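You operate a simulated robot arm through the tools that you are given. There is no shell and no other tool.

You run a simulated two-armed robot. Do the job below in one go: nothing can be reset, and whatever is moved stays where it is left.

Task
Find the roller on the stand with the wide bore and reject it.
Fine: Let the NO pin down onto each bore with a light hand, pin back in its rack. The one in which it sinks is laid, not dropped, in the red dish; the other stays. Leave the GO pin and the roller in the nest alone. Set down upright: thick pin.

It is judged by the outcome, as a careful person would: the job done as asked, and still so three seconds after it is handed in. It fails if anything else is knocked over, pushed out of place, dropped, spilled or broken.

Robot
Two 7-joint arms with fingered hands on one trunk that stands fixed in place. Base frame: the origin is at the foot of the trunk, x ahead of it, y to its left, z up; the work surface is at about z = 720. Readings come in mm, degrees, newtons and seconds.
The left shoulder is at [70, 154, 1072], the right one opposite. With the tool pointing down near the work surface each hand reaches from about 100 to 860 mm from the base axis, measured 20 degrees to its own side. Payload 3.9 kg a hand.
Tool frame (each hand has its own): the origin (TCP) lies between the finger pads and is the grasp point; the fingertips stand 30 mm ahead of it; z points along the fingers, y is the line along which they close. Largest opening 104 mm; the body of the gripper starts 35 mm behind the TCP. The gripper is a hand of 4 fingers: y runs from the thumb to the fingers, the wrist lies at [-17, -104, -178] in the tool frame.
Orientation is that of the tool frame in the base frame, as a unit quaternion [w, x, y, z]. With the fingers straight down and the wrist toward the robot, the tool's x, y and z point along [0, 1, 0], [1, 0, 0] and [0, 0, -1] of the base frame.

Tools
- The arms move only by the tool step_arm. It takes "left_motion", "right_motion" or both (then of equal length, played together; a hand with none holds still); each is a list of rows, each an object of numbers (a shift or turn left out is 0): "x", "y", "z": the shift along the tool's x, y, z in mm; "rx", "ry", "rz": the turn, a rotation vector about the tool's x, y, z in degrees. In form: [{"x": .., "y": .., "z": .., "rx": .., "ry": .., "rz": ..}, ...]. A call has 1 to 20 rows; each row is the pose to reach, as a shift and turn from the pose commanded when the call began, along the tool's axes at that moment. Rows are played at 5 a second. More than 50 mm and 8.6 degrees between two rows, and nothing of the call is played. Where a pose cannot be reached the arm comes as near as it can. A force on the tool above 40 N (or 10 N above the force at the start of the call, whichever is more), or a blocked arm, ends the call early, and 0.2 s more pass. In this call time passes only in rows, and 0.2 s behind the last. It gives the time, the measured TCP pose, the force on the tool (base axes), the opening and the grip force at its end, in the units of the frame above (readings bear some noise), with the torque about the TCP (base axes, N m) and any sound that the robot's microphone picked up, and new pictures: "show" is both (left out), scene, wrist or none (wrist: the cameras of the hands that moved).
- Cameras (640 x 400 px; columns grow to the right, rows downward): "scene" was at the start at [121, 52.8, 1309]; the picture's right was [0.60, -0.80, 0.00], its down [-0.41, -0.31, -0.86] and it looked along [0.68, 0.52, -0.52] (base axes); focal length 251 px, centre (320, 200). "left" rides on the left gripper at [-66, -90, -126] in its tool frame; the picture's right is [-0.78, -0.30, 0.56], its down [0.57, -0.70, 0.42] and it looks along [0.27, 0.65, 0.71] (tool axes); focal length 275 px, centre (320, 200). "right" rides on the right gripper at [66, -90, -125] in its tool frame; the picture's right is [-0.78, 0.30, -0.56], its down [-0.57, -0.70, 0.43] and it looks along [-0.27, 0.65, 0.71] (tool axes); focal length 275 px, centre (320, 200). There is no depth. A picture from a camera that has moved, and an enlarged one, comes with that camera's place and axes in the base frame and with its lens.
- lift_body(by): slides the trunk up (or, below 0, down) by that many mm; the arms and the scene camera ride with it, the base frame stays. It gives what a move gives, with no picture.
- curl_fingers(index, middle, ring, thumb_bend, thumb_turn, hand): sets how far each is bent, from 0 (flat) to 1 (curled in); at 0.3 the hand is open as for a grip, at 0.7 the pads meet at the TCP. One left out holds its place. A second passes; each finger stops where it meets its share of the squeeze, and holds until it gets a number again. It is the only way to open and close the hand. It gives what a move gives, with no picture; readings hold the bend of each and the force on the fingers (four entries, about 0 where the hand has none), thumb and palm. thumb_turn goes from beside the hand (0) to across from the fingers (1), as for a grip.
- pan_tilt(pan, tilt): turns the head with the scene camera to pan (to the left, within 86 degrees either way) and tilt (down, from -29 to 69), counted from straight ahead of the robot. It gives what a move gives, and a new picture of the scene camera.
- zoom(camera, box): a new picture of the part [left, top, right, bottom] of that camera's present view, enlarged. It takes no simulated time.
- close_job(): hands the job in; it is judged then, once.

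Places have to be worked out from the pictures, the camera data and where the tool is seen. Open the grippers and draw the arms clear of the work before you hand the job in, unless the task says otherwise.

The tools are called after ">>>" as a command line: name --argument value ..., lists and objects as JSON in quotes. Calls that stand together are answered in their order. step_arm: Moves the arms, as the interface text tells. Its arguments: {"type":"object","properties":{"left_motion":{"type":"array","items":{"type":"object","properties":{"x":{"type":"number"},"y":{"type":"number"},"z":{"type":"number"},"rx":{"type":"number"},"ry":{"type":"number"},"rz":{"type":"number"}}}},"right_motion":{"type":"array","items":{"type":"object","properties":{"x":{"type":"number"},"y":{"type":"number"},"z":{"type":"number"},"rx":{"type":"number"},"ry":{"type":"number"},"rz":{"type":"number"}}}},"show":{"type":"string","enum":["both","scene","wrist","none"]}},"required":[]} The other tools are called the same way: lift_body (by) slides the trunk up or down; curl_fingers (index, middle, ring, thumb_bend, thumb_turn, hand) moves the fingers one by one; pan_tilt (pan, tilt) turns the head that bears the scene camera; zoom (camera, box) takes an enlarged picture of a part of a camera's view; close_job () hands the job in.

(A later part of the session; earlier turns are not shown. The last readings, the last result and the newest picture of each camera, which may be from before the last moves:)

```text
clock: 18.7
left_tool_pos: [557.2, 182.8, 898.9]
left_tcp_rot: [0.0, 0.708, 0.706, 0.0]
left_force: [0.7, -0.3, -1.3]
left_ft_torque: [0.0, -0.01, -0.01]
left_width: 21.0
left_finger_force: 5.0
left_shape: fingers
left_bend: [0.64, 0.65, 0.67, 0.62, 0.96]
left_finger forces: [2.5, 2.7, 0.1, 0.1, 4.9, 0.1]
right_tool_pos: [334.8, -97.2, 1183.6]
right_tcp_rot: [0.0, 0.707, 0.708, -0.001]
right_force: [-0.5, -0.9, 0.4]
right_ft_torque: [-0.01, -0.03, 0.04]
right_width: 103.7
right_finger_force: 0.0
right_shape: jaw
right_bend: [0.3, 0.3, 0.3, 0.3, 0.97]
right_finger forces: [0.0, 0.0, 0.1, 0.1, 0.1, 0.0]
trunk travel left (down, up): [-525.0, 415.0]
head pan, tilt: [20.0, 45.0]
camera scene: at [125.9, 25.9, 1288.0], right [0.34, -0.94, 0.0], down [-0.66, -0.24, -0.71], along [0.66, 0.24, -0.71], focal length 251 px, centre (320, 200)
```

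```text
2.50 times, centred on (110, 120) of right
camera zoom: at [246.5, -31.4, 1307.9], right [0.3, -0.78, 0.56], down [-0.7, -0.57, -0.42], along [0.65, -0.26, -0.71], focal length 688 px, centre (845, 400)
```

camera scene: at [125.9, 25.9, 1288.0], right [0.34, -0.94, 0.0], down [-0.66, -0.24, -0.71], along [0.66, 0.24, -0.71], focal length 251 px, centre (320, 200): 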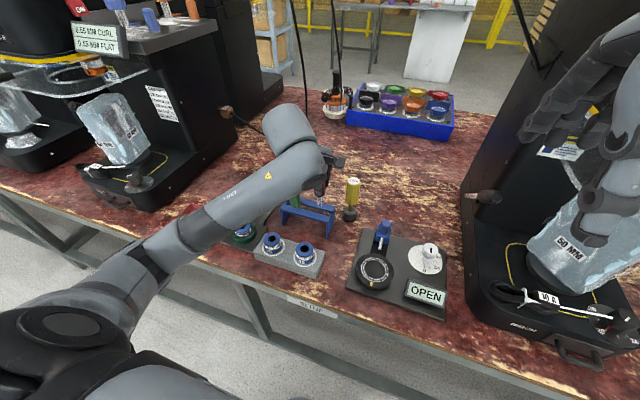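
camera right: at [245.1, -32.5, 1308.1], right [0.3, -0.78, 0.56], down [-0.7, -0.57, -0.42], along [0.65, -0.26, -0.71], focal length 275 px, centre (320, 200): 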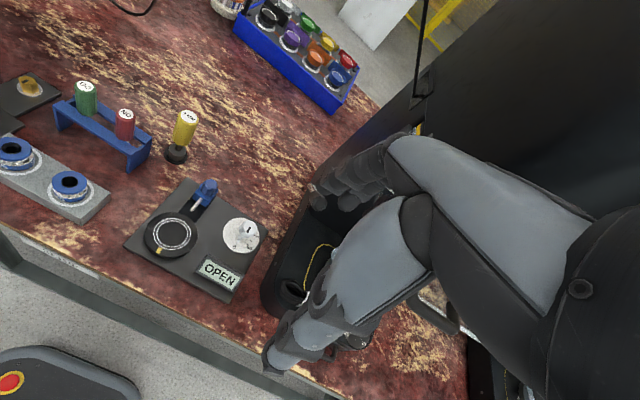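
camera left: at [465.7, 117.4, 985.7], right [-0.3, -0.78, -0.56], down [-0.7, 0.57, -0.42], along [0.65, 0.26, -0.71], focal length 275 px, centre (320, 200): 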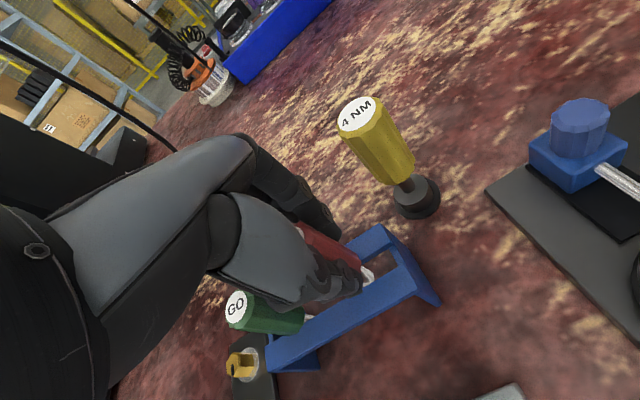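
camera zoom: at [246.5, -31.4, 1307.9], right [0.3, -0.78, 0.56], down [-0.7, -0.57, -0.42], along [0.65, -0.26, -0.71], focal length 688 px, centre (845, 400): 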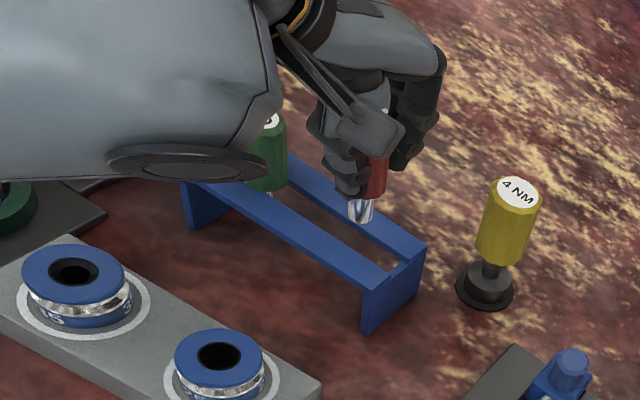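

The NO pin hangs freely below the hand with its shank tip near z≈811, upright. I look closely at the empty rack place and at the bores to learn their geometry.

>>> zoom --camera "right" --box '[50, 80, 160, 150]'

>>> zoom --camera "right" --box '[0, 120, 110, 200]'

>>> zoom --camera "left" --box '[320, 200, 440, 340]'

>>> zoom --camera "scene" --box '[250, 170, 350, 280]'

```text
5.71 times, centred on (105, 115) of right
camera zoom: at [246.5, -31.4, 1307.9], right [0.3, -0.78, 0.56], down [-0.7, -0.57, -0.42], along [0.65, -0.26, -0.71], focal length 1573 px, centre (1549, 686)
```

zoom: 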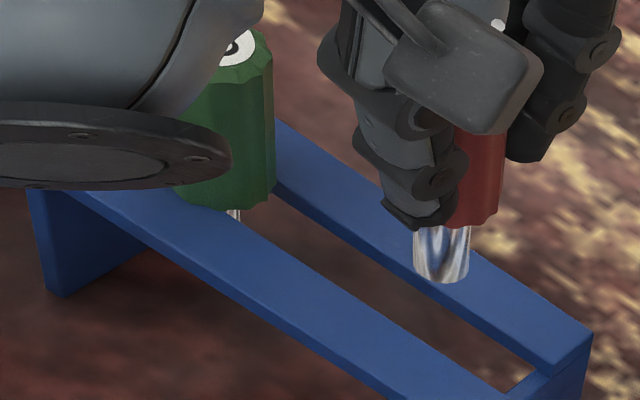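

```text
5.00 times, centred on (55, 160) of right
camera zoom: at [246.5, -31.4, 1307.9], right [0.3, -0.78, 0.56], down [-0.7, -0.57, -0.42], along [0.65, -0.26, -0.71], focal length 1376 px, centre (1645, 400)
```

zoom: 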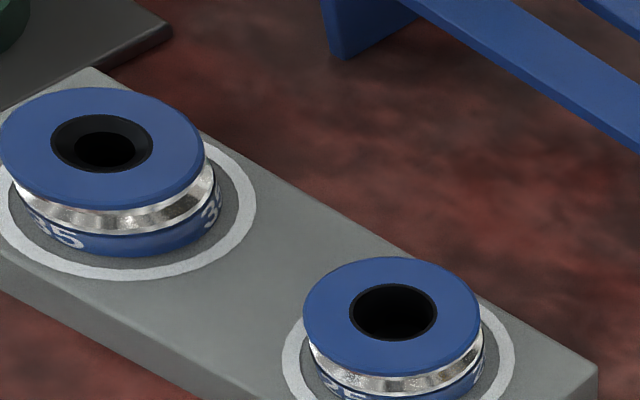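

```text
2.86 times, centred on (380, 270) of left
camera zoom: at [465.7, 117.0, 1025.6], right [-0.3, -0.78, -0.56], down [-0.7, 0.57, -0.42], along [0.65, 0.26, -0.71], focal length 786 px, centre (149, 0)
```

zoom: 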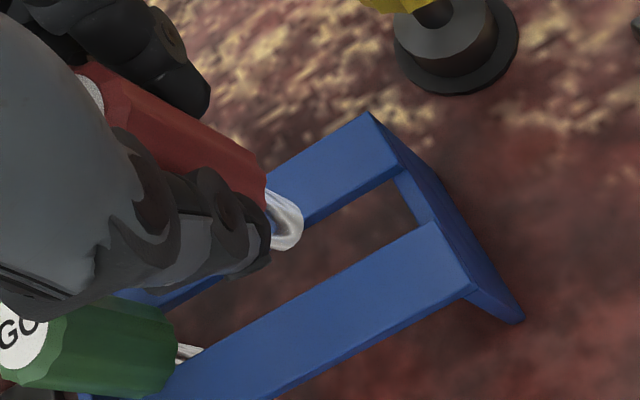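

```text
3.64 times, centred on (300, 225) of scene
camera zoom: at [125.9, 25.9, 1288.0], right [0.34, -0.94, 0.0], down [-0.66, -0.24, -0.71], along [0.66, 0.24, -0.71], focal length 913 px, centre (393, 109)
```

zoom: 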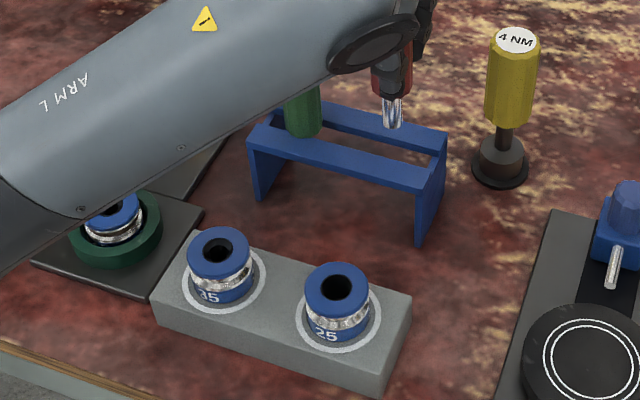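

Roller 35 shows a dark chamfer with a small hole and roller 25 a plainly wider one, but the pin test decides. I carry the pin up a little and over roller 25 at about (430, 176).

>>> step_arm --left_motion '[{"z": -9}, {"z": -18}, {"z": -18, "y": -15, "x": -1}, {"z": -18, "y": -30, "x": -2}, {"z": -18, "y": -45, "x": -3}, {"z": -18, "y": -60, "x": -4}, {"z": -18, "y": -75, "x": -5}, {"z": -18, "y": -90, "x": -6}, {"z": -18, "y": -105, "x": -7}, {"z": -18, "y": -118, "x": -7.3}, {"z": -18, "y": -127, "x": -7.3}]'

>>> zoom --camera "left" --box '[260, 160, 440, 380]'

>>> zoom --camera "scene" --box '[250, 180, 350, 290]'

>>> zoom --camera "right" --box '[0, 90, 160, 210]'

```text
clock: 21.1
left_tool_pos: [445.9, 174.9, 922.3]
left_tcp_rot: [0.02, 0.707, 0.707, 0.015]
left_force: [0.2, 0.2, -0.6]
left_ft_torque: [0.03, 0.0, -0.01]
left_width: 21.4
left_finger_force: 4.9
left_shape: fingers
left_bend: [0.64, 0.65, 0.67, 0.62, 0.96]
left_finger forces: [2.4, 2.7, 0.0, 0.1, 4.7, 0.0]
left hand out of reach, approached as far as the arm can: row 10, 11
right_tool_pos: [334.8, -98.2, 1182.3]
right_tcp_rot: [0.0, 0.707, 0.707, 0.002]
right_force: [0.0, -0.1, -1.1]
right_ft_torque: [0.03, -0.03, -0.06]
right_width: 103.5
right_finger_force: 0.1
right_shape: jaw
right_bend: [0.3, 0.3, 0.3, 0.3, 0.97]
right_finger forces: [0.0, 0.0, 0.0, 0.0, 0.0, 0.1]
trunk travel left (down, up): [-525.0, 415.0]
head pan, tilt: [20.0, 45.0]
camera scene: at [125.3, 24.3, 1288.1], right [0.34, -0.94, 0.0], down [-0.66, -0.24, -0.71], along [0.66, 0.24, -0.71], focal length 251 px, centre (320, 200)
camera left: at [348.2, 109.1, 1044.6], right [-0.27, -0.78, -0.56], down [-0.68, 0.57, -0.46], along [0.68, 0.26, -0.68], focal length 275 px, centre (320, 200)
```

scene: 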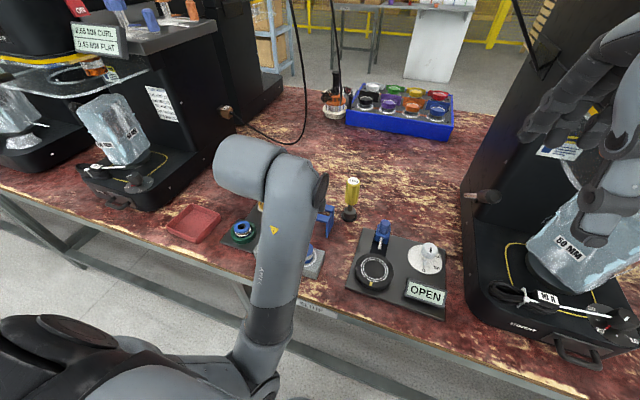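
left: 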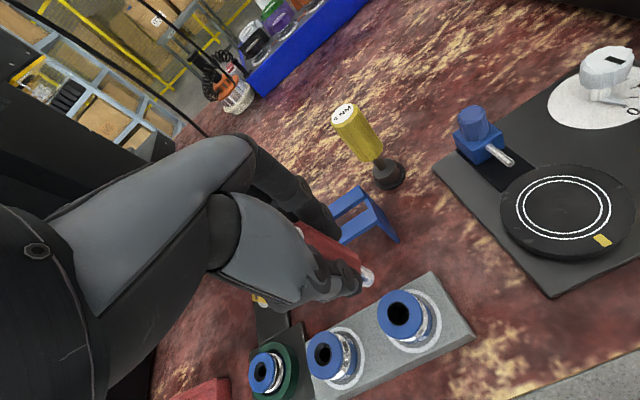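

```text
1.82 times, centred on (350, 270) of left
camera zoom: at [348.2, 109.1, 1044.6], right [-0.27, -0.78, -0.56], down [-0.68, 0.57, -0.46], along [0.68, 0.26, -0.68], focal length 500 px, centre (266, 73)
```

zoom: 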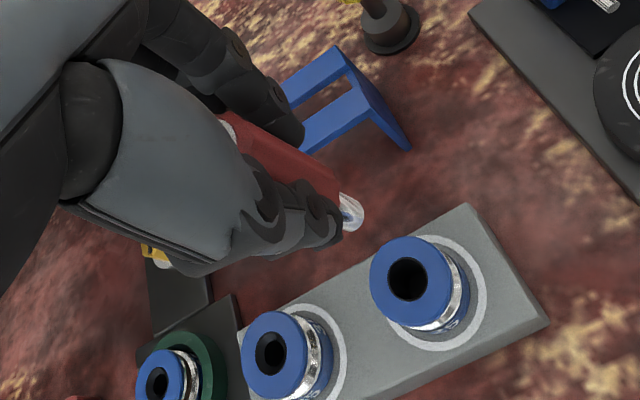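

```text
3.64 times, centred on (300, 235) of scene
camera zoom: at [125.3, 24.3, 1288.1], right [0.34, -0.94, 0.0], down [-0.66, -0.24, -0.71], along [0.66, 0.24, -0.71], focal length 913 px, centre (393, 73)
```

zoom: 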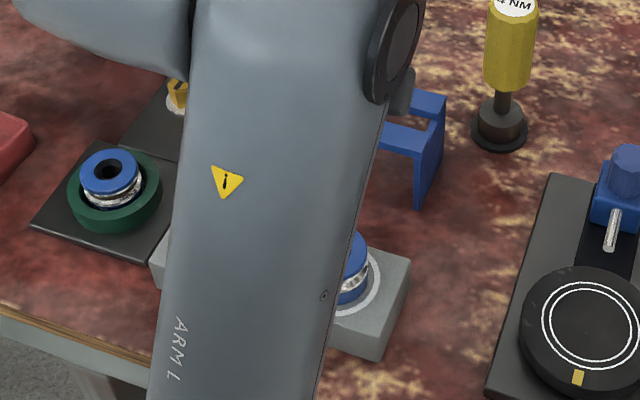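

```text
3.33 times, centred on (80, 150) of right
camera zoom: at [245.9, -33.1, 1308.1], right [0.3, -0.78, 0.56], down [-0.7, -0.57, -0.42], along [0.65, -0.26, -0.71], focal length 918 px, centre (1120, 367)
```

zoom: 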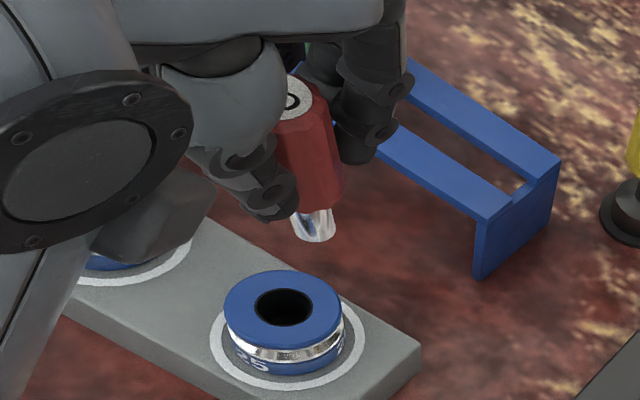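

The arm folds up too tightly here: it stopped at (446, 175, 922) with a small tilt. I raise the trunk so the shoulder sits higher over the work and the left hand can reach in and down; the pin rides up with it.

>>> lift_body --by 100

>>> zoom --camera "left" --box '[0, 0, 640, 400]'

>>> zoom --camera "scene" --box '[0, 0, 640, 400]'

>>> zoom --camera "right" --box '[0, 0, 640, 400]'

```text
clock: 22.4
left_tool_pos: [445.6, 175.1, 1021.2]
left_tcp_rot: [0.022, 0.707, 0.707, 0.014]
left_force: [0.6, 0.6, -0.4]
left_ft_torque: [-0.01, 0.0, 0.04]
left_width: 21.6
left_finger_force: 4.9
left_shape: fingers
left_bend: [0.64, 0.65, 0.67, 0.62, 0.96]
left_finger forces: [2.4, 2.7, 0.0, 0.0, 4.7, 0.0]
right_tool_pos: [337.0, -97.2, 1282.4]
right_tcp_rot: [-0.001, 0.707, 0.707, 0.0]
right_force: [-0.2, -0.2, -0.3]
right_ft_torque: [0.0, 0.0, 0.0]
right_width: 103.7
right_finger_force: 0.1
right_shape: jaw
right_bend: [0.3, 0.3, 0.3, 0.3, 0.97]
right_finger forces: [0.1, 0.0, 0.0, 0.0, 0.0, 0.1]
trunk travel left (down, up): [-625.0, 315.0]
head pan, tilt: [20.0, 45.0]
```

```text
1.00 times, centred on (320, 200) of left (not enlarged: the box is as wide or as high as the picture)
camera zoom: at [348.8, 110.3, 1144.4], right [-0.27, -0.78, -0.56], down [-0.68, 0.57, -0.47], along [0.68, 0.26, -0.68], focal length 275 px, centre (320, 200)
```

zoom: 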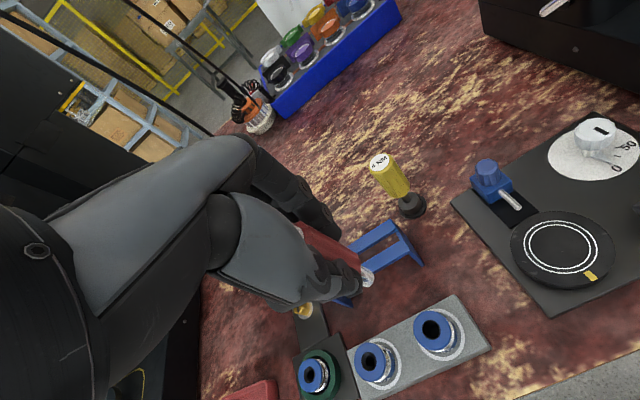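

```text
1.00 times, centred on (320, 200) of scene (not enlarged: the box is as wide or as high as the picture)
camera zoom: at [126.1, 26.0, 1388.0], right [0.34, -0.94, 0.0], down [-0.66, -0.24, -0.71], along [0.66, 0.24, -0.71], focal length 251 px, centre (320, 200)
```

zoom: 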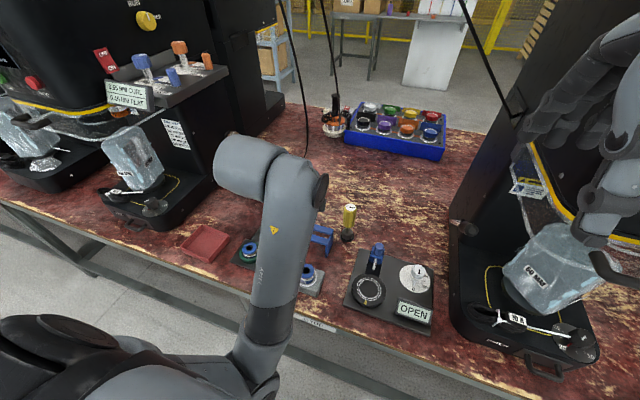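

```text
1.00 times, centred on (320, 200) of right (not enlarged: the box is as wide or as high as the picture)
camera zoom: at [246.7, -31.4, 1407.9], right [0.3, -0.78, 0.56], down [-0.7, -0.57, -0.42], along [0.65, -0.26, -0.71], focal length 275 px, centre (320, 200)
```

zoom: 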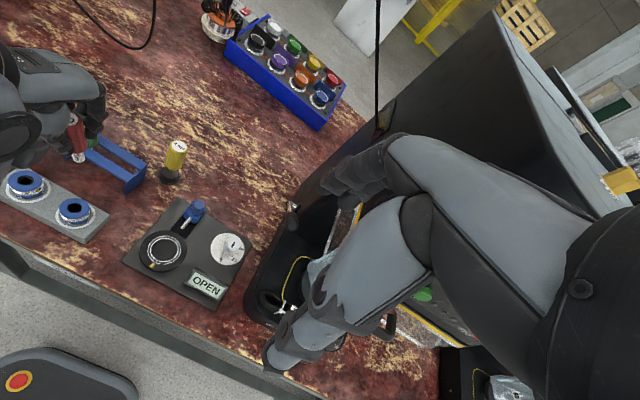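

The lift went smoothly with the grip steady at 5 N. I raise the trunk another 150 mm.

>>> lift_body --by 150

>>> pan_tilt --pan 22 --tilt 55

```text
clock: 24.2
left_tool_pos: [445.5, 175.2, 1171.7]
left_tcp_rot: [0.022, 0.707, 0.706, 0.014]
left_force: [-0.5, -0.7, -0.7]
left_ft_torque: [0.01, 0.0, 0.04]
left_width: 21.4
left_finger_force: 5.3
left_shape: fingers
left_bend: [0.64, 0.65, 0.67, 0.62, 0.96]
left_finger forces: [2.4, 2.7, 0.1, 0.0, 4.7, 0.0]
right_tool_pos: [335.3, -97.6, 1432.8]
right_tcp_rot: [-0.001, 0.707, 0.708, 0.0]
right_force: [0.4, 0.7, -0.4]
right_ft_torque: [0.02, 0.05, 0.02]
right_width: 104.0
right_finger_force: 0.1
right_shape: jaw
right_bend: [0.3, 0.3, 0.3, 0.3, 0.97]
right_finger forces: [0.0, 0.0, 0.0, 0.0, 0.0, 0.1]
trunk travel left (down, up): [-775.0, 165.0]
head pan, tilt: [20.0, 45.0]
```

```text
clock: 24.9
left_tool_pos: [444.0, 175.1, 1171.6]
left_tcp_rot: [0.022, 0.708, 0.706, 0.013]
left_force: [0.1, 0.7, -0.4]
left_ft_torque: [0.02, -0.02, 0.01]
left_width: 21.3
left_finger_force: 5.2
left_shape: fingers
left_bend: [0.64, 0.65, 0.67, 0.62, 0.96]
left_finger forces: [2.3, 2.7, 0.1, 0.0, 4.7, 0.0]
right_tool_pos: [336.4, -96.9, 1433.8]
right_tcp_rot: [-0.001, 0.707, 0.707, 0.0]
right_force: [-0.4, -0.1, -0.2]
right_ft_torque: [-0.02, 0.04, -0.02]
right_width: 104.0
right_finger_force: 0.0
right_shape: jaw
right_bend: [0.3, 0.3, 0.3, 0.3, 0.97]
right_finger forces: [0.0, 0.0, 0.1, 0.0, 0.1, 0.0]
trunk travel left (down, up): [-775.0, 165.0]
head pan, tilt: [22.0, 55.0]
camera scene: at [116.5, 25.1, 1524.6], right [0.37, -0.93, 0.0], down [-0.76, -0.31, -0.57], along [0.53, 0.21, -0.82], focal length 251 px, centre (320, 200)
```

scene: 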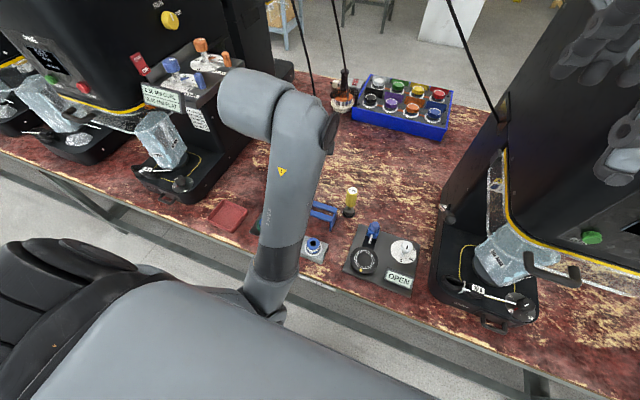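

The trunk is up 250 mm and the left TCP is at (444.5, 175, 1172), slightly tilted from the earlier reach limit. I lower a bit to see whether the commanded upright pose is recovered.

>>> step_arm --left_motion '[{"z": 20}, {"z": 40}, {"z": 60}, {"z": 80}]' --show "scene"

```text
clock: 25.9
left_tool_pos: [447.9, 174.1, 1093.0]
left_tcp_rot: [0.023, 0.707, 0.706, 0.015]
left_force: [-0.7, -0.4, -0.8]
left_ft_torque: [0.01, -0.01, -0.01]
left_width: 21.5
left_finger_force: 5.0
left_shape: fingers
left_bend: [0.64, 0.65, 0.67, 0.62, 0.96]
left_finger forces: [2.4, 2.8, 0.0, 0.0, 4.7, 0.0]
right_tool_pos: [334.5, -97.3, 1431.9]
right_tcp_rot: [0.0, 0.707, 0.707, 0.001]
right_force: [-0.1, 0.1, 1.3]
right_ft_torque: [0.0, 0.01, 0.01]
right_width: 103.5
right_finger_force: 0.0
right_shape: jaw
right_bend: [0.3, 0.3, 0.3, 0.3, 0.97]
right_finger forces: [0.1, 0.1, 0.0, 0.0, 0.0, 0.0]
trunk travel left (down, up): [-775.0, 165.0]
head pan, tilt: [22.0, 55.0]
camera scene: at [115.8, 25.4, 1524.7], right [0.37, -0.93, 0.0], down [-0.76, -0.31, -0.57], along [0.53, 0.21, -0.82], focal length 251 px, centre (320, 200)
```

scene: 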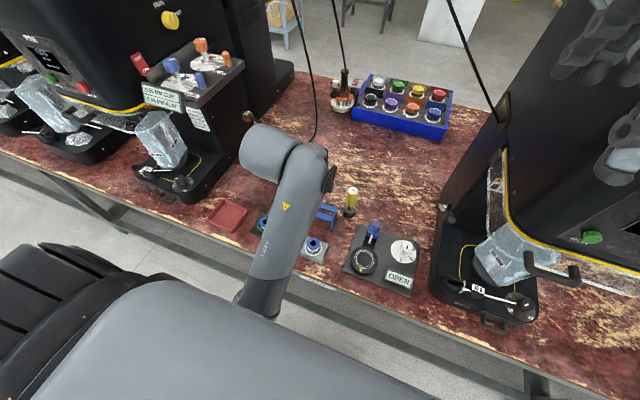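

The tilt stays in the command, so I turn the tool upright (about 3° about x, 0.6° about y) while bringing it over roller 25 at TCP z≈950, pin tip about z=862.

>>> step_arm --left_motion '[{"x": 0.4, "y": -3.2, "z": 17.7, "rx": 0.4, "ry": 0.08}, {"x": 0.8, "y": -6.5, "z": 35.4, "rx": 0.8, "ry": 0.16}, {"x": 1.3, "y": -9.7, "z": 53, "rx": 1.2, "ry": 0.24}, {"x": 1.7, "y": -13, "z": 70.8, "rx": 1.6, "ry": 0.32}, {"x": 2.1, "y": -16.2, "z": 88.4, "rx": 2.0, "ry": 0.4}, {"x": 2.6, "y": -19.4, "z": 106, "rx": 2.4, "ry": 0.5}, {"x": 3.0, "y": -22.7, "z": 124, "rx": 2.7, "ry": 0.57}, {"x": 3.4, "y": -25.9, "z": 141.5, "rx": 3.0, "ry": 0.63}]'

>>> zoom --camera "left" --box '[260, 160, 440, 380]'

>>> zoom --camera "scene" --box '[250, 180, 360, 290]'

>>> zoom --camera "right" --box '[0, 90, 200, 240]'

```text
clock: 27.7
left_tool_pos: [431.5, 174.9, 950.0]
left_tcp_rot: [-0.001, 0.708, 0.707, -0.001]
left_force: [0.4, 0.0, -0.9]
left_ft_torque: [0.0, 0.0, 0.04]
left_width: 21.1
left_finger_force: 4.7
left_shape: fingers
left_bend: [0.64, 0.65, 0.67, 0.62, 0.96]
left_finger forces: [2.3, 2.7, 0.0, 0.1, 4.6, 0.0]
right_tool_pos: [335.3, -96.7, 1433.0]
right_tcp_rot: [-0.001, 0.707, 0.707, -0.001]
right_force: [0.4, 0.4, 0.7]
right_ft_torque: [-0.02, 0.01, -0.02]
right_width: 103.7
right_finger_force: 0.0
right_shape: jaw
right_bend: [0.3, 0.3, 0.3, 0.3, 0.97]
right_finger forces: [0.0, 0.0, 0.0, 0.0, 0.0, 0.1]
trunk travel left (down, up): [-775.0, 165.0]
head pan, tilt: [22.0, 55.0]
camera scene: at [116.2, 25.3, 1524.6], right [0.37, -0.93, 0.0], down [-0.76, -0.31, -0.57], along [0.53, 0.21, -0.82], focal length 251 px, centre (320, 200)
camera left: at [340.6, 109.3, 1077.2], right [-0.3, -0.78, -0.56], down [-0.7, 0.57, -0.42], along [0.65, 0.26, -0.71], focal length 275 px, centre (320, 200)
```

scene: 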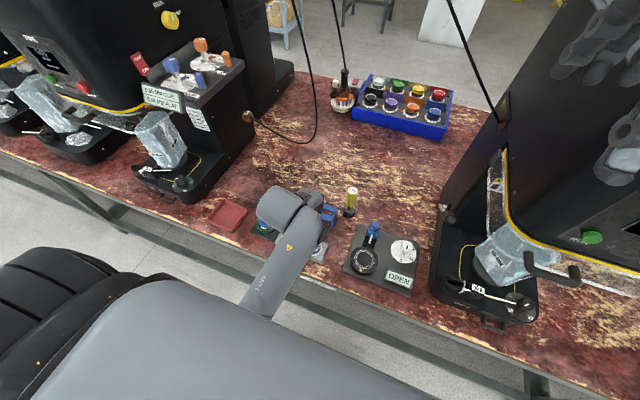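
left: 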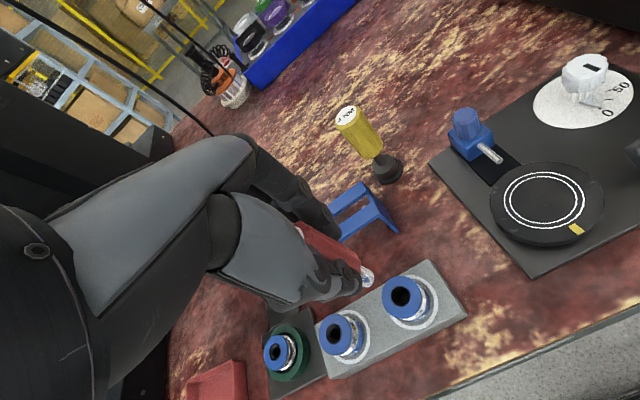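

```text
1.82 times, centred on (350, 270) of left
camera zoom: at [340.6, 109.3, 1077.2], right [-0.3, -0.78, -0.56], down [-0.7, 0.57, -0.42], along [0.65, 0.26, -0.71], focal length 500 px, centre (266, 73)
```

zoom: 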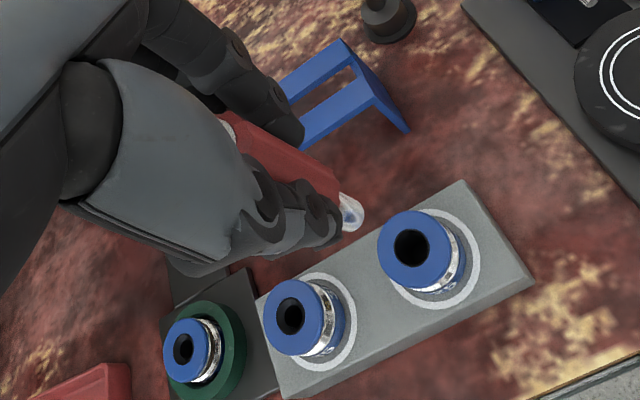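

```text
3.64 times, centred on (305, 235) of scene
camera zoom: at [116.2, 25.3, 1524.6], right [0.37, -0.93, 0.0], down [-0.76, -0.31, -0.57], along [0.53, 0.21, -0.82], focal length 913 px, centre (374, 73)
```

zoom: 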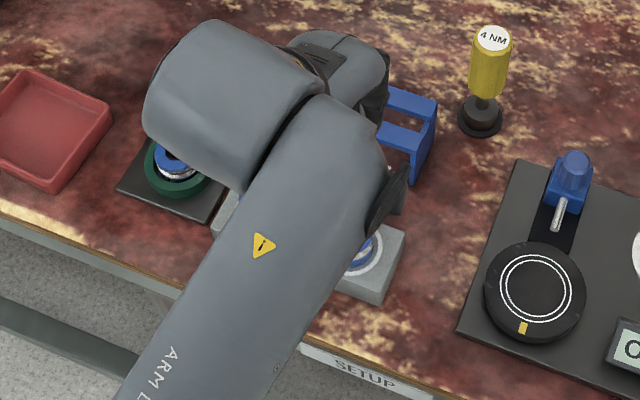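

```text
2.67 times, centred on (100, 165) of right
camera zoom: at [246.4, -31.2, 1558.0], right [0.3, -0.78, 0.56], down [-0.7, -0.57, -0.42], along [0.65, -0.26, -0.71], focal length 734 px, centre (907, 293)
```

zoom: 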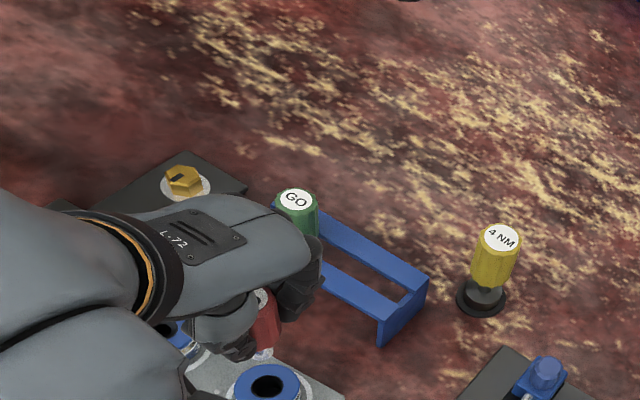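

The pin is upright over roller 25 and roller B triangulates to (430.3, 177) from this camera. I lower to TCP z≈890, which leaves the tip just above the roller, then check alignment.

>>> step_arm --left_motion '[{"x": 0.4, "y": -0.7, "z": 10}, {"x": 0.8, "y": -1.5, "z": 20}, {"x": 0.8, "y": -1.5, "z": 30}, {"x": 0.8, "y": -1.5, "z": 40}, {"x": 0.8, "y": -1.5, "z": 50}, {"x": 0.8, "y": -1.5, "z": 60}]' --show "scene"

>>> zoom --camera "left" --box '[300, 210, 420, 340]'

>>> zoom --camera "right" --box '[0, 150, 120, 240]'

```text
clock: 29.1
left_tool_pos: [429.6, 175.9, 890.1]
left_tcp_rot: [-0.001, 0.707, 0.707, 0.0]
left_force: [-0.1, 0.7, -0.6]
left_ft_torque: [-0.04, -0.03, 0.03]
left_width: 21.1
left_finger_force: 5.0
left_shape: fingers
left_bend: [0.64, 0.65, 0.67, 0.62, 0.96]
left_finger forces: [2.4, 2.8, 0.0, 0.0, 4.6, 0.0]
right_tool_pos: [335.3, -97.8, 1433.6]
right_tcp_rot: [-0.002, 0.707, 0.708, 0.0]
right_force: [-0.2, -0.9, -0.1]
right_ft_torque: [0.02, -0.03, 0.01]
right_width: 103.6
right_finger_force: 0.1
right_shape: jaw
right_bend: [0.3, 0.3, 0.3, 0.3, 0.97]
right_finger forces: [0.1, 0.1, 0.1, 0.1, 0.1, 0.0]
trunk travel left (down, up): [-775.0, 165.0]
head pan, tilt: [22.0, 55.0]
camera scene: at [116.4, 25.1, 1524.6], right [0.37, -0.93, 0.0], down [-0.76, -0.31, -0.57], along [0.53, 0.21, -0.82], focal length 251 px, centre (320, 200)
```

scene: 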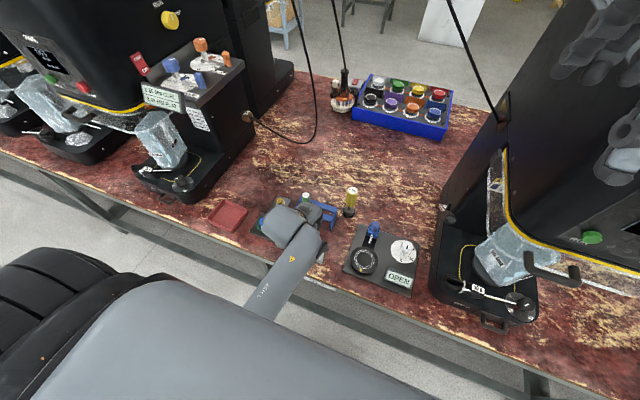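

```text
3.08 times, centred on (360, 275) of left
camera zoom: at [338.9, 110.0, 1017.0], right [-0.3, -0.77, -0.56], down [-0.7, 0.57, -0.42], along [0.65, 0.26, -0.71], focal length 847 px, centre (197, -31)
```

zoom: 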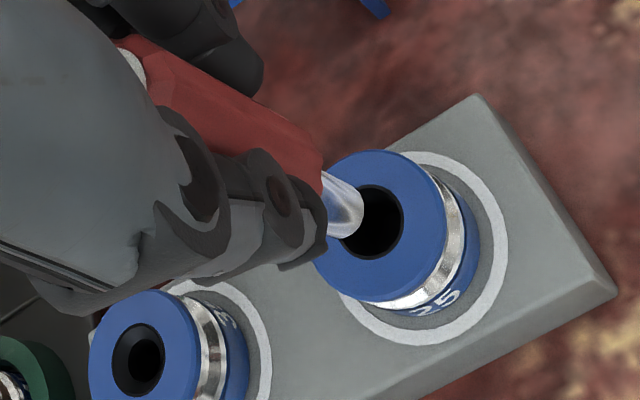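

```text
4.44 times, centred on (60, 195) of right
camera zoom: at [246.6, -31.4, 1558.0], right [0.3, -0.78, 0.56], down [-0.7, -0.57, -0.42], along [0.65, -0.26, -0.71], focal length 1224 px, centre (1476, 222)
```

zoom: 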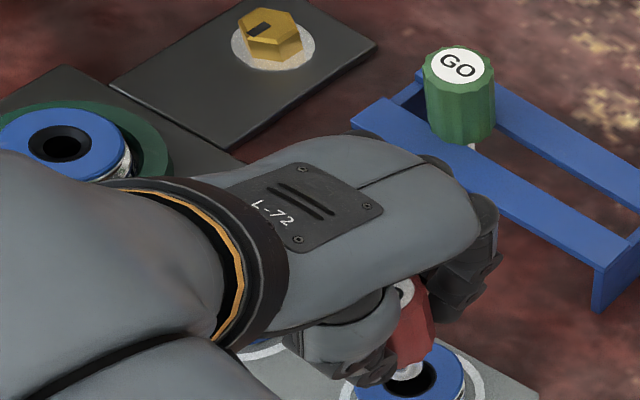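

The tip is right above the bore of roller 25, aligned within about 1–2 mm. I creep down in small steps, watching the force.

>>> step_arm --left_motion '[{"z": 1.5}, {"z": 3}, {"z": 4.5}, {"z": 6}, {"z": 7.5}, {"z": 9}, {"z": 10}]' --show "none"

>>> zoom --camera "left" --box '[300, 210, 420, 340]'

```text
clock: 30.7
left_tool_pos: [429.0, 177.6, 878.9]
left_tcp_rot: [-0.001, 0.708, 0.707, 0.0]
left_force: [0.4, -0.1, -0.7]
left_ft_torque: [0.0, -0.01, 0.0]
left_width: 21.2
left_finger_force: 5.0
left_shape: fingers
left_bend: [0.64, 0.65, 0.67, 0.62, 0.96]
left_finger forces: [2.3, 2.8, 0.0, 0.0, 4.6, 0.0]
right_tool_pos: [334.8, -97.3, 1433.4]
right_tcp_rot: [-0.001, 0.707, 0.707, -0.001]
right_force: [0.3, 0.0, 0.3]
right_ft_torque: [-0.01, 0.02, 0.01]
right_width: 103.9
right_finger_force: 0.1
right_shape: jaw
right_bend: [0.3, 0.3, 0.3, 0.3, 0.97]
right_finger forces: [0.1, 0.1, 0.0, 0.0, 0.1, 0.0]
trunk travel left (down, up): [-775.0, 165.0]
head pan, tilt: [22.0, 55.0]
```

```text
3.08 times, centred on (360, 275) of left
camera zoom: at [338.8, 111.5, 1006.0], right [-0.3, -0.78, -0.56], down [-0.7, 0.57, -0.42], along [0.65, 0.26, -0.71], focal length 847 px, centre (197, -31)
```

zoom: 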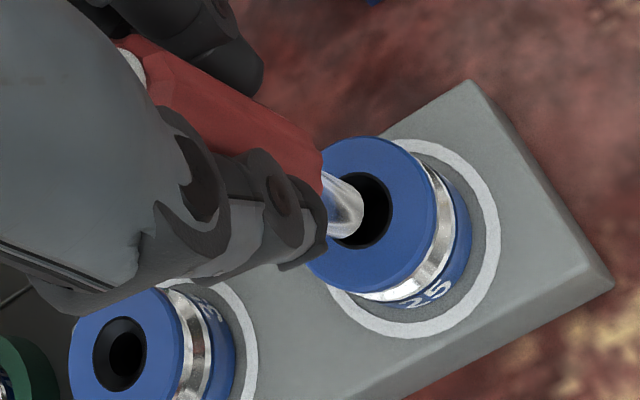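

No force yet (tip about z=791). The picture suggests the pin sits roughly 2 mm too far toward +y of the bore centre, so I correct by −2 mm and keep creeping down.

>>> step_arm --left_motion '[{"x": -1, "z": 0}, {"x": -2, "z": 0}, {"x": -2, "z": 1}, {"x": -2, "z": 2}, {"x": -2, "z": 3}, {"x": -2, "z": 4}]' --show "none"

>>> zoom --camera "left" --box '[300, 210, 420, 340]'

```text
clock: 32.1
left_tool_pos: [429.5, 175.3, 875.6]
left_tcp_rot: [-0.001, 0.708, 0.707, -0.001]
left_force: [0.5, -0.4, -1.2]
left_ft_torque: [-0.01, 0.02, 0.01]
left_width: 21.0
left_finger_force: 5.2
left_shape: fingers
left_bend: [0.64, 0.65, 0.67, 0.62, 0.96]
left_finger forces: [2.3, 2.7, 0.1, 0.1, 4.6, 0.0]
right_tool_pos: [335.2, -97.2, 1434.0]
right_tcp_rot: [0.0, 0.707, 0.707, -0.001]
right_force: [0.7, 0.4, -0.8]
right_ft_torque: [0.04, -0.02, -0.01]
right_width: 103.7
right_finger_force: 0.2
right_shape: jaw
right_bend: [0.3, 0.3, 0.3, 0.3, 0.97]
right_finger forces: [0.1, 0.0, 0.0, 0.0, 0.0, 0.0]
trunk travel left (down, up): [-775.0, 165.0]
head pan, tilt: [22.0, 55.0]
```

```text
3.08 times, centred on (360, 275) of left
camera zoom: at [338.6, 108.9, 1001.9], right [-0.3, -0.78, -0.56], down [-0.7, 0.57, -0.42], along [0.65, 0.26, -0.71], focal length 847 px, centre (197, -31)
```

zoom: 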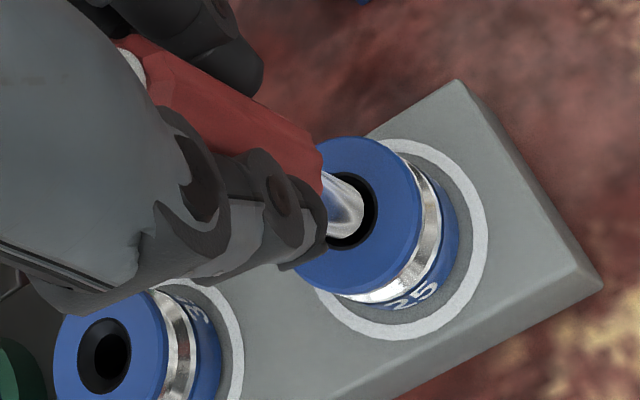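

The shank end is now centred in the bore outline, with no contact force. I keep going down gently.

>>> step_arm --left_motion '[{"z": 1}, {"z": 2}, {"z": 3}, {"z": 4}, {"z": 5}, {"z": 6}]' --show "none"

>>> zoom --camera "left" --box '[300, 210, 420, 340]'

```text
clock: 33.5
left_tool_pos: [429.7, 174.5, 868.7]
left_tcp_rot: [0.0, 0.708, 0.706, 0.001]
left_force: [0.3, 0.4, 1.7]
left_ft_torque: [0.04, -0.02, 0.04]
left_width: 21.2
left_finger_force: 5.2
left_shape: fingers
left_bend: [0.64, 0.65, 0.67, 0.63, 0.96]
left_finger forces: [2.6, 3.2, 0.0, 0.0, 4.8, 0.0]
right_tool_pos: [334.5, -97.7, 1432.8]
right_tcp_rot: [0.0, 0.707, 0.707, 0.0]
right_force: [-0.2, 1.1, -0.6]
right_ft_torque: [-0.01, 0.02, 0.02]
right_width: 103.8
right_finger_force: 0.0
right_shape: jaw
right_bend: [0.3, 0.3, 0.3, 0.3, 0.97]
right_finger forces: [0.0, 0.0, 0.1, 0.0, 0.1, 0.0]
trunk travel left (down, up): [-775.0, 165.0]
head pan, tilt: [22.0, 55.0]
```

```text
3.08 times, centred on (360, 275) of left
camera zoom: at [338.5, 108.8, 996.2], right [-0.3, -0.77, -0.56], down [-0.7, 0.57, -0.42], along [0.65, 0.26, -0.71], focal length 847 px, centre (197, -31)
```

zoom: 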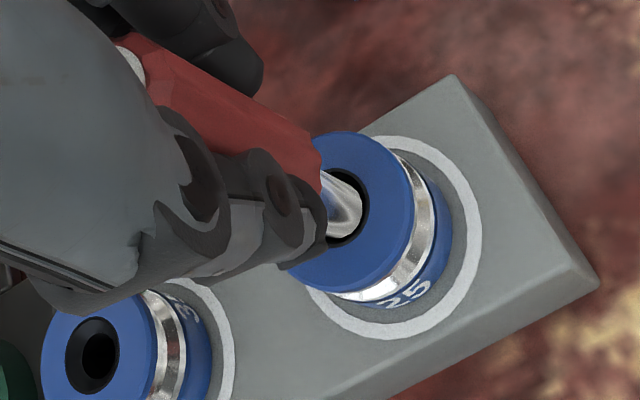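

The force rose about 2.5 N, a light touch, with the tip some millimetres below the rim. I stop and zoom in hard to see whether it rests on an edge or the bore floor.

>>> zoom --camera "left" --box '[325, 245, 385, 300]'

>>> zoom --camera "right" --box '[60, 200, 110, 240]'

>>> zoom --camera "left" --box '[290, 290, 350, 345]'

```text
7.27 times, centred on (355, 272) of left
camera zoom: at [338.5, 108.8, 996.2], right [-0.3, -0.77, -0.56], down [-0.7, 0.57, -0.42], along [0.65, 0.26, -0.71], focal length 2002 px, centre (66, -327)
```

zoom: 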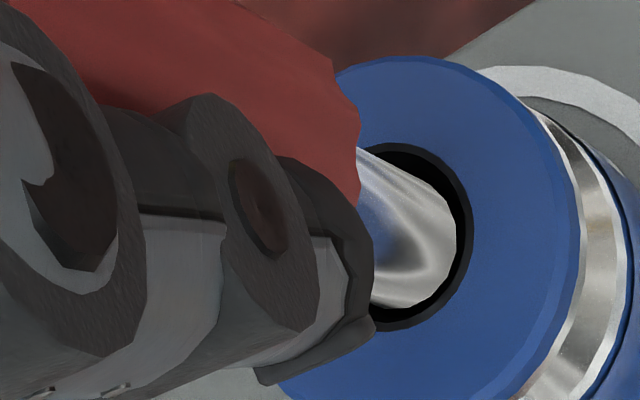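

```text
10.00 times, centred on (85, 220) of right
camera zoom: at [245.9, -31.7, 1558.1], right [0.3, -0.78, 0.56], down [-0.7, -0.57, -0.42], along [0.65, -0.26, -0.71], focal length 2753 px, centre (2670, 0)
```

zoom: 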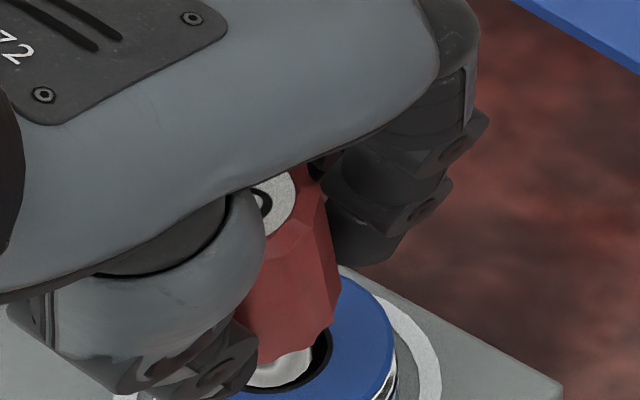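

```text
7.27 times, centred on (320, 318) of left
camera zoom: at [338.5, 108.8, 996.2], right [-0.3, -0.77, -0.56], down [-0.7, 0.57, -0.42], along [0.65, 0.26, -0.71], focal length 2002 px, centre (320, -654)
```

zoom: 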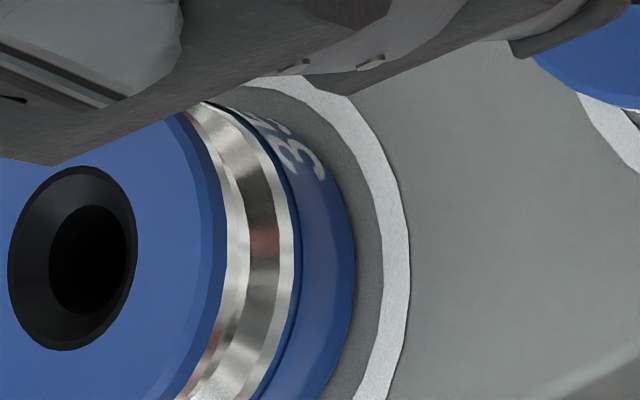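

Roller 25's bore looks only a little wider than the shank, and the tip edge seems to be resting on the rim from a slight offset. I lift 2 mm, shift about 1.5 mm toward −x and 0.8 mm toward −y, and try again lightly.

>>> step_arm --left_motion '[{"z": -1}, {"z": -2}, {"z": -2, "y": -0.8, "x": -0.4}, {"z": -2, "y": -1.5, "x": -0.8}, {"z": -1, "y": -1.5, "x": -0.8}, {"z": 0, "y": -1.5, "x": -0.8}, {"z": 0.7, "y": -1.5, "x": -0.8}]' --show "none"

>>> zoom --camera "left" --box '[325, 245, 385, 300]'

```text
clock: 35.1
left_tool_pos: [427.9, 175.6, 869.0]
left_tcp_rot: [0.0, 0.708, 0.706, 0.0]
left_force: [-0.1, 0.2, 4.0]
left_ft_torque: [-0.02, 0.03, -0.02]
left_width: 21.2
left_finger_force: 5.1
left_shape: fingers
left_bend: [0.64, 0.65, 0.67, 0.63, 0.96]
left_finger forces: [2.7, 3.2, 0.1, 0.0, 4.9, 0.1]
right_tool_pos: [334.7, -98.1, 1432.4]
right_tcp_rot: [0.0, 0.707, 0.707, 0.0]
right_force: [0.4, -0.5, 0.8]
right_ft_torque: [-0.03, -0.01, -0.05]
right_width: 103.9
right_finger_force: 0.0
right_shape: jaw
right_bend: [0.3, 0.3, 0.3, 0.3, 0.97]
right_finger forces: [0.0, 0.1, 0.0, 0.0, 0.0, 0.0]
trunk travel left (down, up): [-775.0, 165.0]
head pan, tilt: [22.0, 55.0]
```

```text
7.27 times, centred on (355, 272) of left
camera zoom: at [337.2, 107.3, 996.0], right [-0.3, -0.77, -0.56], down [-0.7, 0.57, -0.42], along [0.65, 0.26, -0.71], focal length 2002 px, centre (66, -327)
```

zoom: 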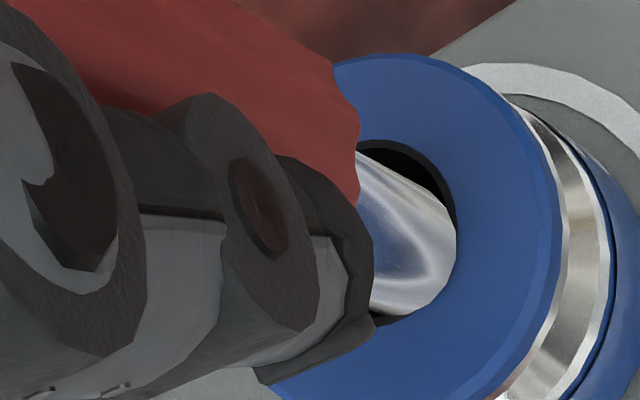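

Now the tip overlaps the near rim, so that shift went too far; both touches came at the same height, which means the bore centre lies between the two. I lift 2 mm, go back halfway and lower lightly again.

>>> step_arm --left_motion '[{"z": -1.2}, {"z": -2.5}, {"z": -2.5, "y": 0.4, "x": 0.2}, {"z": -2.5, "y": 0.8, "x": 0.4}, {"z": -1.5, "y": 0.8, "x": 0.4}, {"z": -0.7, "y": 0.8, "x": 0.4}, {"z": 0, "y": 0.8, "x": 0.4}]' --show "none"

>>> zoom --camera "left" --box '[325, 245, 385, 300]'

>>> zoom --camera "right" --box '[65, 215, 105, 245]'

```text
clock: 36.7
left_tool_pos: [428.7, 174.0, 869.8]
left_tcp_rot: [0.0, 0.708, 0.706, 0.0]
left_force: [-0.3, -0.4, 2.8]
left_ft_torque: [0.02, 0.04, 0.0]
left_width: 21.0
left_finger_force: 5.8
left_shape: fingers
left_bend: [0.64, 0.65, 0.67, 0.63, 0.96]
left_finger forces: [2.6, 3.0, 0.1, 0.0, 5.1, 0.0]
right_tool_pos: [334.8, -98.1, 1432.0]
right_tcp_rot: [0.0, 0.707, 0.707, 0.0]
right_force: [-1.2, 0.0, 0.1]
right_ft_torque: [0.01, -0.02, 0.01]
right_width: 103.8
right_finger_force: 0.0
right_shape: jaw
right_bend: [0.3, 0.3, 0.3, 0.3, 0.97]
right_finger forces: [0.1, 0.0, 0.2, 0.0, 0.0, 0.0]
trunk travel left (down, up): [-775.0, 165.0]
head pan, tilt: [22.0, 55.0]
```

```text
7.27 times, centred on (355, 272) of left
camera zoom: at [338.5, 108.4, 996.0], right [-0.3, -0.77, -0.56], down [-0.7, 0.57, -0.42], along [0.65, 0.26, -0.71], focal length 2002 px, centre (66, -327)
```

zoom: 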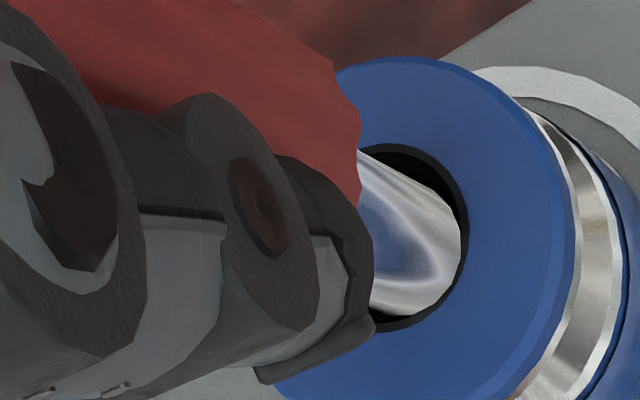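

```text
13.33 times, centred on (85, 230) of right
camera zoom: at [246.0, -31.8, 1558.1], right [0.3, -0.78, 0.56], down [-0.7, -0.57, -0.42], along [0.65, -0.26, -0.71], focal length 3670 px, centre (3453, -200)
```

zoom: 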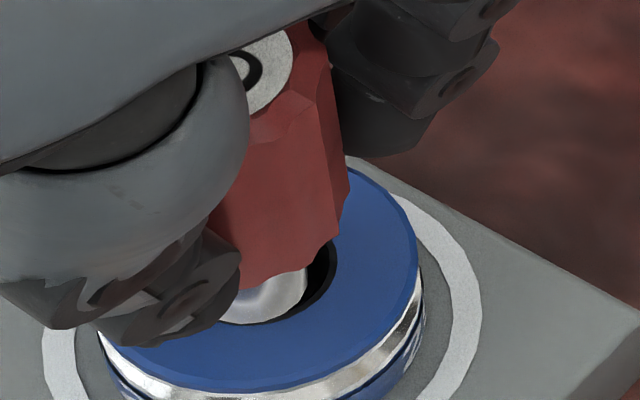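

Recomputing the ellipses properly (the far half of the bore is hidden behind the shank), both views agree that the tip sits about 2.2 mm too far toward −x and 0.8 mm toward −y. I lift, shift accordingly and lower lightly again.

>>> step_arm --left_motion '[{"z": -1.2}, {"z": -2.5}, {"z": -2.5, "y": 1.1, "x": 0.4}, {"z": -2.5, "y": 2.2, "x": 0.8}, {"z": -1.5, "y": 2.2, "x": 0.8}, {"z": -0.7, "y": 2.2, "x": 0.8}, {"z": 0, "y": 2.2, "x": 0.8}]' --show "none"

>>> zoom --camera "left" --box '[325, 245, 385, 300]'

>>> zoom --camera "right" --box '[65, 215, 105, 245]'

```text
clock: 38.3
left_tool_pos: [431.1, 176.8, 867.6]
left_tcp_rot: [-0.001, 0.708, 0.706, -0.001]
left_force: [-0.4, 0.2, -0.1]
left_ft_torque: [-0.01, 0.01, -0.01]
left_width: 21.2
left_finger_force: 5.7
left_shape: fingers
left_bend: [0.64, 0.65, 0.67, 0.63, 0.96]
left_finger forces: [2.5, 2.9, 0.0, 0.0, 4.9, 0.1]
right_tool_pos: [335.6, -97.5, 1432.8]
right_tcp_rot: [-0.001, 0.707, 0.707, 0.0]
right_force: [0.3, 0.2, -0.3]
right_ft_torque: [-0.02, -0.04, -0.04]
right_width: 104.0
right_finger_force: 0.0
right_shape: jaw
right_bend: [0.3, 0.3, 0.3, 0.3, 0.97]
right_finger forces: [0.1, 0.0, 0.1, 0.1, 0.0, 0.0]
trunk travel left (down, up): [-775.0, 165.0]
head pan, tilt: [22.0, 55.0]
```

```text
7.27 times, centred on (355, 272) of left
camera zoom: at [340.3, 109.5, 995.6], right [-0.3, -0.77, -0.56], down [-0.7, 0.57, -0.42], along [0.65, 0.26, -0.71], focal length 2002 px, centre (66, -327)
```

zoom: 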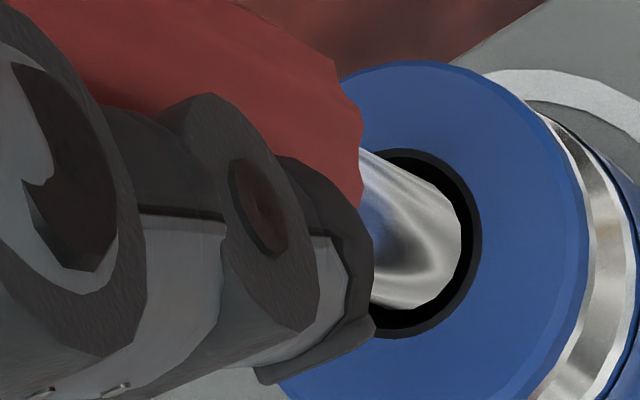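

```text
13.33 times, centred on (85, 230) of right
camera zoom: at [246.5, -31.4, 1558.0], right [0.3, -0.78, 0.56], down [-0.7, -0.57, -0.42], along [0.65, -0.26, -0.71], focal length 3670 px, centre (3453, -200)
```

zoom: 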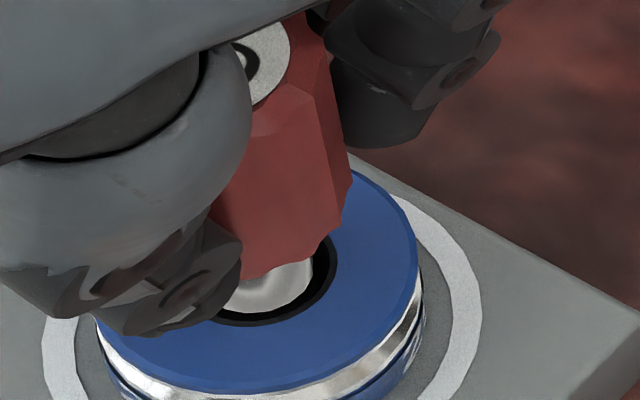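

The contact force is gone at a lower height, so the tip is entering. I continue down in 1 mm steps.

>>> step_arm --left_motion '[{"z": 1}, {"z": 2}, {"z": 3}, {"z": 4}]' --show "none"

>>> zoom --camera "left" --box '[325, 245, 385, 300]'

>>> zoom --camera "right" --box '[65, 215, 105, 245]'

```text
clock: 39.3
left_tool_pos: [431.9, 176.2, 864.9]
left_tcp_rot: [-0.001, 0.708, 0.706, -0.001]
left_force: [0.4, 0.8, -0.5]
left_ft_torque: [0.04, -0.01, -0.01]
left_width: 21.1
left_finger_force: 5.0
left_shape: fingers
left_bend: [0.64, 0.65, 0.67, 0.63, 0.96]
left_finger forces: [2.3, 3.0, 0.0, 0.0, 4.8, 0.0]
right_tool_pos: [335.3, -97.3, 1432.9]
right_tcp_rot: [0.0, 0.707, 0.707, -0.001]
right_force: [0.5, 0.0, -0.7]
right_ft_torque: [-0.03, 0.0, 0.0]
right_width: 103.8
right_finger_force: 0.0
right_shape: jaw
right_bend: [0.3, 0.3, 0.3, 0.3, 0.97]
right_finger forces: [0.0, 0.1, 0.0, 0.0, 0.0, 0.0]
trunk travel left (down, up): [-775.0, 165.0]
head pan, tilt: [22.0, 55.0]
```

```text
7.27 times, centred on (355, 272) of left
camera zoom: at [340.4, 109.1, 991.6], right [-0.3, -0.77, -0.56], down [-0.7, 0.57, -0.42], along [0.65, 0.26, -0.71], focal length 2002 px, centre (66, -327)
```

zoom: 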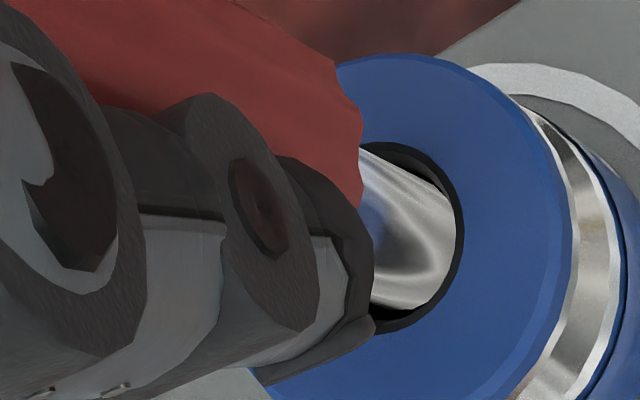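

```text
13.33 times, centred on (85, 230) of right
camera zoom: at [246.4, -31.4, 1558.0], right [0.3, -0.78, 0.56], down [-0.7, -0.57, -0.42], along [0.65, -0.26, -0.71], focal length 3670 px, centre (3453, -200)
```

zoom: 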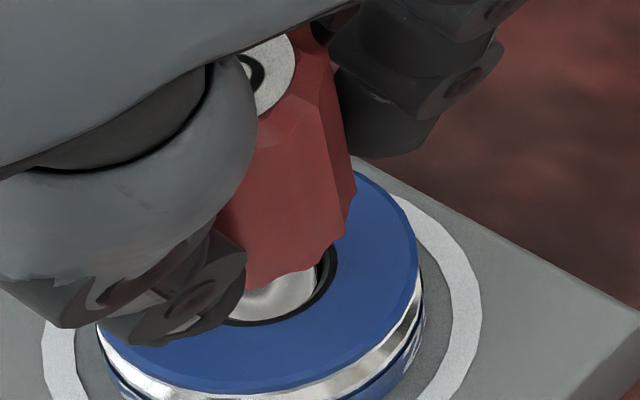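

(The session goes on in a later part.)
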